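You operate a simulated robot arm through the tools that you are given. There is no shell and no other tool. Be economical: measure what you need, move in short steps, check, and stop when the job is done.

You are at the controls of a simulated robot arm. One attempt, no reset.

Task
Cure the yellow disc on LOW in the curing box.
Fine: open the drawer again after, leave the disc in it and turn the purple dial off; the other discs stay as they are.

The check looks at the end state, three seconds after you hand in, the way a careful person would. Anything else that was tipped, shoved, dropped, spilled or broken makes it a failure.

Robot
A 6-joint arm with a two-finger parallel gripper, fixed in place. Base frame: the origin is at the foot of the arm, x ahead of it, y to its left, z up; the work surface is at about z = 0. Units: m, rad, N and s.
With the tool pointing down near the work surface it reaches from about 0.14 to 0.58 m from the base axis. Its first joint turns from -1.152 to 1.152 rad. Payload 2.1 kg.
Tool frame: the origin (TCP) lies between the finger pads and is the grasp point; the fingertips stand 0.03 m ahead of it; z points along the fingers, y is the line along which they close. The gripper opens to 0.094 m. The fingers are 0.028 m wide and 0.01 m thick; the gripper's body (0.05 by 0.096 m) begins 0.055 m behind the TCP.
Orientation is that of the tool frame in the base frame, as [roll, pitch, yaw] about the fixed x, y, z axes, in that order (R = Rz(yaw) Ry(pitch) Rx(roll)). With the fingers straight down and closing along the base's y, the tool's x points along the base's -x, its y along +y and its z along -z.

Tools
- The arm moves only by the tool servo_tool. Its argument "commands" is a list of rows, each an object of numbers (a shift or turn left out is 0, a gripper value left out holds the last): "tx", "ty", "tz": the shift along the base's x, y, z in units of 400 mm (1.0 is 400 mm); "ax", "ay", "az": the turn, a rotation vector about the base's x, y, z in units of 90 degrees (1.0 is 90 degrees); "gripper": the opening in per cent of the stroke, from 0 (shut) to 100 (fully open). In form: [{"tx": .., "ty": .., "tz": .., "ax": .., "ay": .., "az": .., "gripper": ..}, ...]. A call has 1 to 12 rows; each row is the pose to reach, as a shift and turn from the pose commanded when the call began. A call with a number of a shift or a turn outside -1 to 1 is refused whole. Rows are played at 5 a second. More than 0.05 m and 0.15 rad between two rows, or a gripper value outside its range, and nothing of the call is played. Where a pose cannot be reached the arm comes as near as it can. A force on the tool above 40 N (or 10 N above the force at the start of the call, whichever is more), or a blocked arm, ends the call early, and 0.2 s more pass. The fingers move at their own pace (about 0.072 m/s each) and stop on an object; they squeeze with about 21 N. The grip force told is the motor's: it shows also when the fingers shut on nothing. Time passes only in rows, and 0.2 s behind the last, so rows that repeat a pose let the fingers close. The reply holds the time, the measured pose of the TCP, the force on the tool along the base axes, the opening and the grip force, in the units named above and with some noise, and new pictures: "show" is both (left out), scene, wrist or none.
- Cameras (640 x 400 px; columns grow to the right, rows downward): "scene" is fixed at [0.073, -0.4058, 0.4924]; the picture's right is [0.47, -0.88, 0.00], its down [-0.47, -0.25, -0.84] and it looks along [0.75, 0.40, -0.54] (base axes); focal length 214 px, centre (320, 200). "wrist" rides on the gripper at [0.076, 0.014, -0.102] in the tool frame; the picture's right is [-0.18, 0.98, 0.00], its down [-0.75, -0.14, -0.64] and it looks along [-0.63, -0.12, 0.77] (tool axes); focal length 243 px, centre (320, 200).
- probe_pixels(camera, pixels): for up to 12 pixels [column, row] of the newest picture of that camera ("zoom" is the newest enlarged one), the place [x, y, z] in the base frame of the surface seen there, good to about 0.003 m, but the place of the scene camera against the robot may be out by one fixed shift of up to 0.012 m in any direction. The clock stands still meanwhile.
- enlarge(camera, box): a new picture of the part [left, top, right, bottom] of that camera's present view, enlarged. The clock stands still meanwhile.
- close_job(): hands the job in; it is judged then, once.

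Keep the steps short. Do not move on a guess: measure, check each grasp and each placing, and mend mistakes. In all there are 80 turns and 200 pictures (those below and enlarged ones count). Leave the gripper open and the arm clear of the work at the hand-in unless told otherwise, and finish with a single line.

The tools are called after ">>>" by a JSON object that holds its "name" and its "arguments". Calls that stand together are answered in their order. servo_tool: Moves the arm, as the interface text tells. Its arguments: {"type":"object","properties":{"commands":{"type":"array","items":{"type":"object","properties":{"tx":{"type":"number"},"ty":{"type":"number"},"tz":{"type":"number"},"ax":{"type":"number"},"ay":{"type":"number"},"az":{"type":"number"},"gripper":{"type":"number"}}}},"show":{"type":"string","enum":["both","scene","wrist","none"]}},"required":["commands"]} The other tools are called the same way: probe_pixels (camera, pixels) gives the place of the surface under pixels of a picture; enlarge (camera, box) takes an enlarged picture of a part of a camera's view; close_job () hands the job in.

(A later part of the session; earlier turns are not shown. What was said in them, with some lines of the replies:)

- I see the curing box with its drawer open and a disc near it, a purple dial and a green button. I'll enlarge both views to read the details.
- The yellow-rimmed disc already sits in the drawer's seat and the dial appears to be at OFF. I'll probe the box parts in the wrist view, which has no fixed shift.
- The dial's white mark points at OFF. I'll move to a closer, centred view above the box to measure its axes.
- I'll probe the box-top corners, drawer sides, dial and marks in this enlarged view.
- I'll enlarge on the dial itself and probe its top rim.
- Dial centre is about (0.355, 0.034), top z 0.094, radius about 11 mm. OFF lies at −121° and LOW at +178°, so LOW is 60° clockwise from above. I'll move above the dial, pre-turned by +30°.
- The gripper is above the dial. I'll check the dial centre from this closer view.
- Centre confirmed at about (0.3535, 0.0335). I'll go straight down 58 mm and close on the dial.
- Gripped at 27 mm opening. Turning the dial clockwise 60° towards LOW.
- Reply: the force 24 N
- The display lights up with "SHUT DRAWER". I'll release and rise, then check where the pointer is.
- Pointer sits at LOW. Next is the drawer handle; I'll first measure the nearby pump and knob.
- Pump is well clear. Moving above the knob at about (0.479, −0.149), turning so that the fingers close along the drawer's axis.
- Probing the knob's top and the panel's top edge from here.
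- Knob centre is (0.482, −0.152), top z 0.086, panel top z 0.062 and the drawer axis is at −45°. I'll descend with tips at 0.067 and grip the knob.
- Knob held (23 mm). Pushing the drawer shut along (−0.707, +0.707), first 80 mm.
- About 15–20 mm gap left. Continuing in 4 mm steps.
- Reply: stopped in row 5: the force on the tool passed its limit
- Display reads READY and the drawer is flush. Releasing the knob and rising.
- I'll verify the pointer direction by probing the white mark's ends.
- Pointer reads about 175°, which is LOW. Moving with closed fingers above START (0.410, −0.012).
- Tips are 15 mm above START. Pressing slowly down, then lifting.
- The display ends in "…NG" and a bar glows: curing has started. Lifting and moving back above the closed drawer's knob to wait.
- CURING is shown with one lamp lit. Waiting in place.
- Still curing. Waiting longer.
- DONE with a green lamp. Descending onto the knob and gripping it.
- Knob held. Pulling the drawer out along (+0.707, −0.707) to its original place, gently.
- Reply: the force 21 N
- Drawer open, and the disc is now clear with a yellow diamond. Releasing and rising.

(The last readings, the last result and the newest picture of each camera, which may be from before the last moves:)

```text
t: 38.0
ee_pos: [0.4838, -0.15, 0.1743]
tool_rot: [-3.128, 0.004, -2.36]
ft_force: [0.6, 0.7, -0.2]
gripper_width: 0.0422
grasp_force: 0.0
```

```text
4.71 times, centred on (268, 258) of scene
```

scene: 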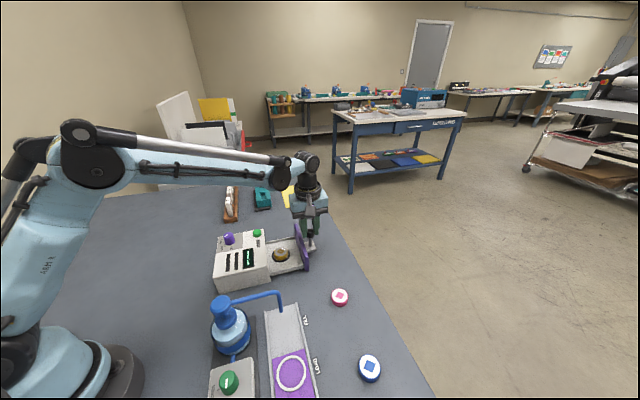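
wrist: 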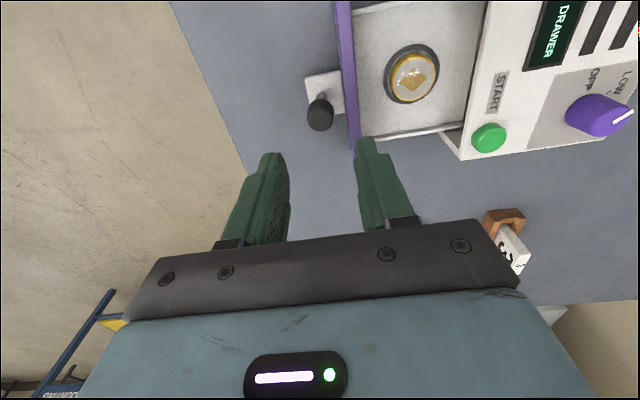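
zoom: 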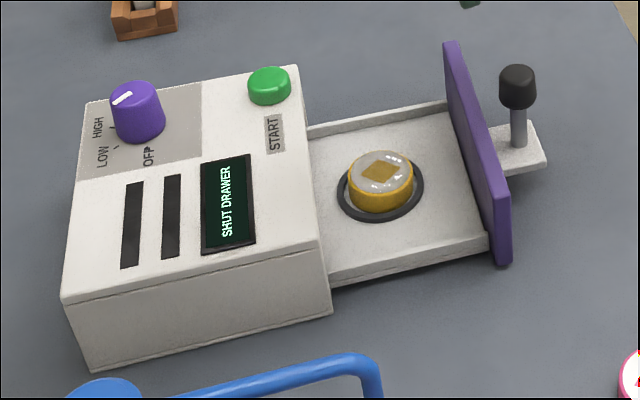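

Now back to above the dial at (0.3545, 0.0335), turning −75°.

>>> {"name": "servo_tool", "arguments": {"commands": [{"tx": -0.032, "ty": 0.046, "az": -0.083}, {"tx": -0.065, "ty": 0.092, "az": -0.167}, {"tx": -0.097, "ty": 0.138, "az": -0.25}, {"tx": -0.129, "ty": 0.184, "az": -0.333}, {"tx": -0.162, "ty": 0.23, "az": -0.417}, {"tx": -0.194, "ty": 0.275, "az": -0.5}, {"tx": -0.226, "ty": 0.321, "az": -0.583}, {"tx": -0.258, "ty": 0.367, "az": -0.667}, {"tx": -0.291, "ty": 0.413, "az": -0.75}, {"tx": -0.323, "ty": 0.459, "az": -0.833, "gripper": 60}, {"tx": -0.323, "ty": 0.459, "az": -0.833}], "show": "wrist"}}

>>> {"name": "enlarge", "arguments": {"camera": "wrist", "box": [260, 60, 388, 150]}}

```text
t: 40.4
ee_pos: [0.3534, 0.0339, 0.1726]
tool_rot: [-3.126, 0.003, 2.614]
ft_force: [0.1, 0.5, 0.5]
gripper_width: 0.0565
grasp_force: 0.1
```

wrist: 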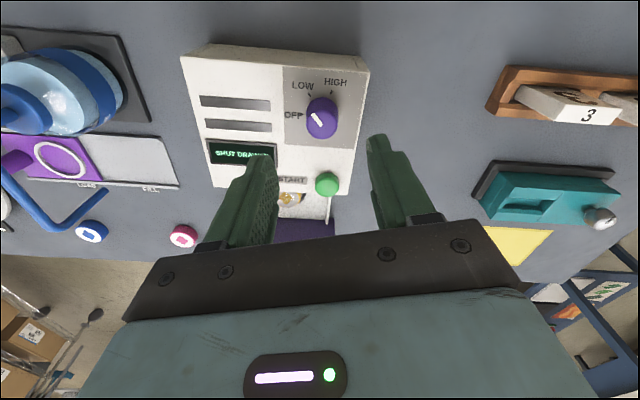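

```text
4.44 times, centred on (324, 105) of wrist
```

zoom: 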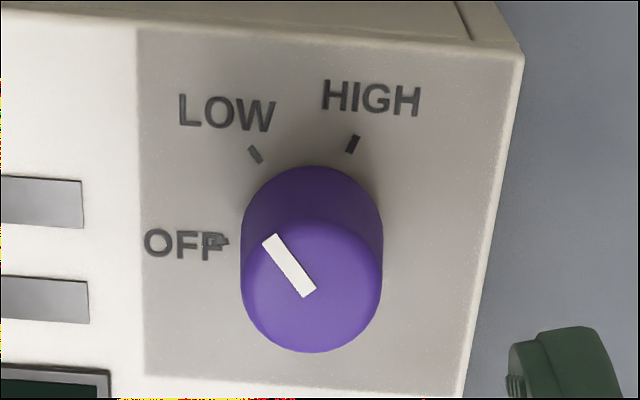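

Over the dial with the pointer at LOW. Descending and gripping.

>>> {"name": "servo_tool", "arguments": {"commands": [{"tz": -0.05}, {"tz": -0.1}, {"tz": -0.145}, {"tz": -0.178}, {"tz": -0.178}, {"tz": -0.178, "gripper": 0}, {"tz": -0.178}, {"tz": -0.178}], "show": "wrist"}}

```text
t: 42.2
ee_pos: [0.3542, 0.0348, 0.1027]
tool_rot: [-3.132, 0.005, 2.616]
ft_force: [9.3, 12.1, -12.3]
gripper_width: 0.0263
grasp_force: 45.4
```

wrist: 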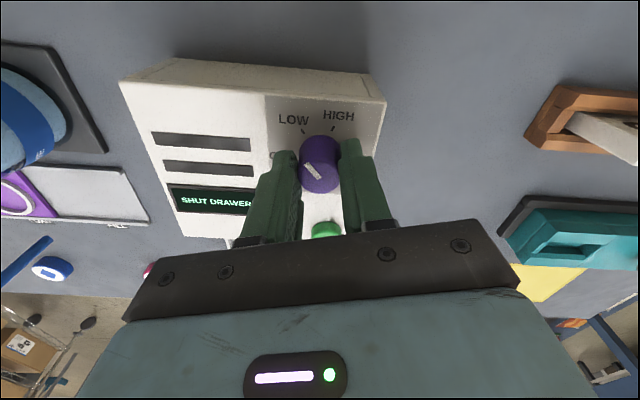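

Gripped. Turning back 60° counter-clockwise to OFF.

>>> {"name": "servo_tool", "arguments": {"commands": [{"az": 0.08}, {"az": 0.16}, {"az": 0.24}, {"az": 0.32}, {"az": 0.4}, {"az": 0.48}, {"az": 0.56}, {"az": 0.64}, {"az": 0.667}, {"az": 0.667}], "show": "wrist"}}

```text
t: 44.4
ee_pos: [0.3532, 0.0329, 0.1027]
tool_rot: [-3.127, 0.003, -2.619]
ft_force: [7.0, 10.5, -5.0]
gripper_width: 0.0268
grasp_force: 45.4
```

wrist: 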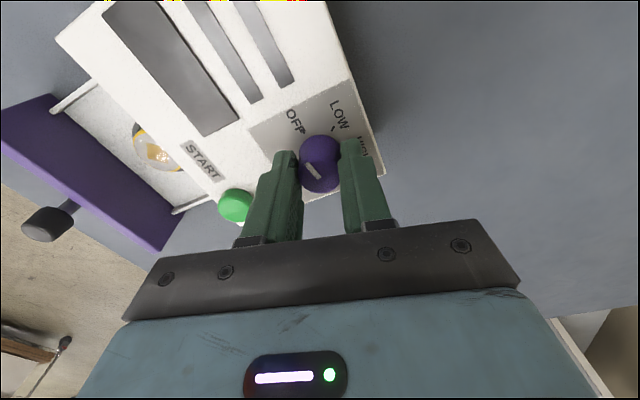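

The display is dark. Releasing, rising and backing off.

>>> {"name": "servo_tool", "arguments": {"commands": [{"gripper": 60}, {"gripper": 60}, {"gripper": 60}, {"tz": 0.08}, {"tz": 0.16}, {"tz": 0.24}, {"tz": 0.32, "tx": -0.05, "gripper": 100}, {"tz": 0.4, "tx": -0.12}, {"tz": 0.4, "tx": -0.19}, {"tz": 0.4, "tx": -0.19}]}}

>>> {"name": "enlarge", "arguments": {"camera": "scene", "box": [200, 215, 336, 300]}}

>>> {"name": "enlarge", "arguments": {"camera": "scene", "box": [208, 222, 272, 262]}}

```text
t: 46.6
ee_pos: [0.2777, 0.0325, 0.2645]
tool_rot: [-3.125, 0.002, -2.619]
ft_force: [-0.4, -0.1, 0.5]
gripper_width: 0.0937
grasp_force: 0.1
```

scene: 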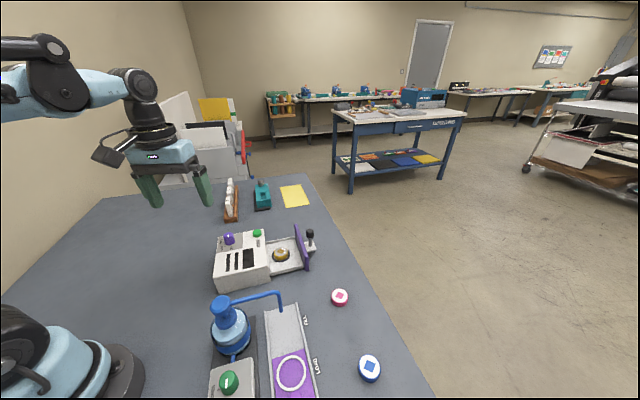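
wrist: 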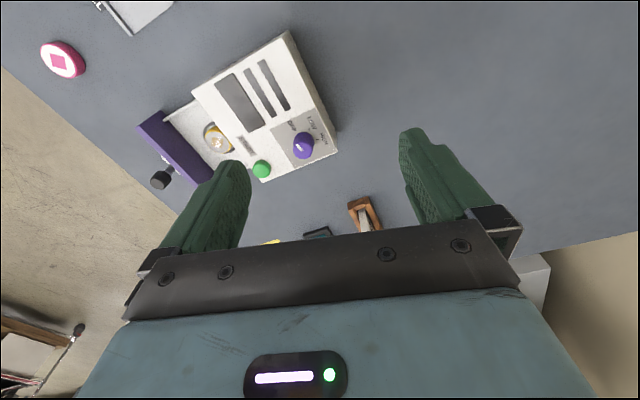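

```text
4.71 times, centred on (268, 258) of scene
```

zoom: 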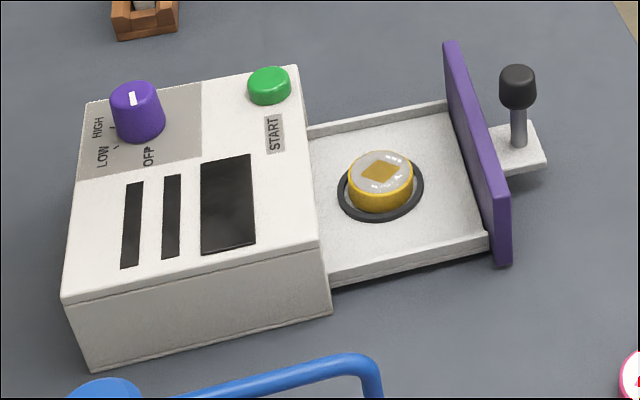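

```text
10.00 times, centred on (240, 242) of scene
```

zoom: 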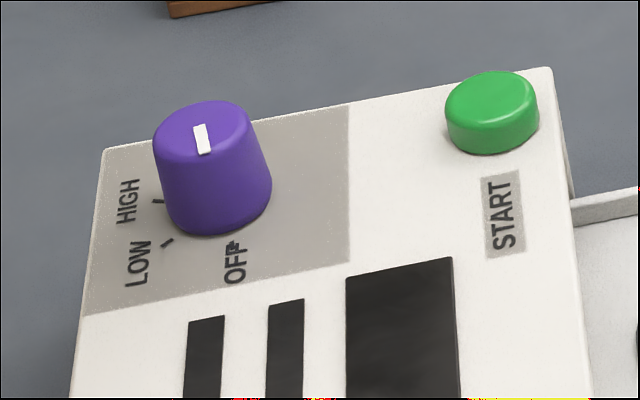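

The dial is back exactly at its OFF position, the display is dark, and the drawer is open with the cured disc seated. The other discs are untouched and the arm is clear with the gripper open. Handing in.

>>> {"name": "close_job", "arguments": {}}

```text
The job is handed in.
```

The yellow disc was cured on LOW until the box showed DONE; it is in the reopened drawer, the purple dial is off, and the other discs were not touched.
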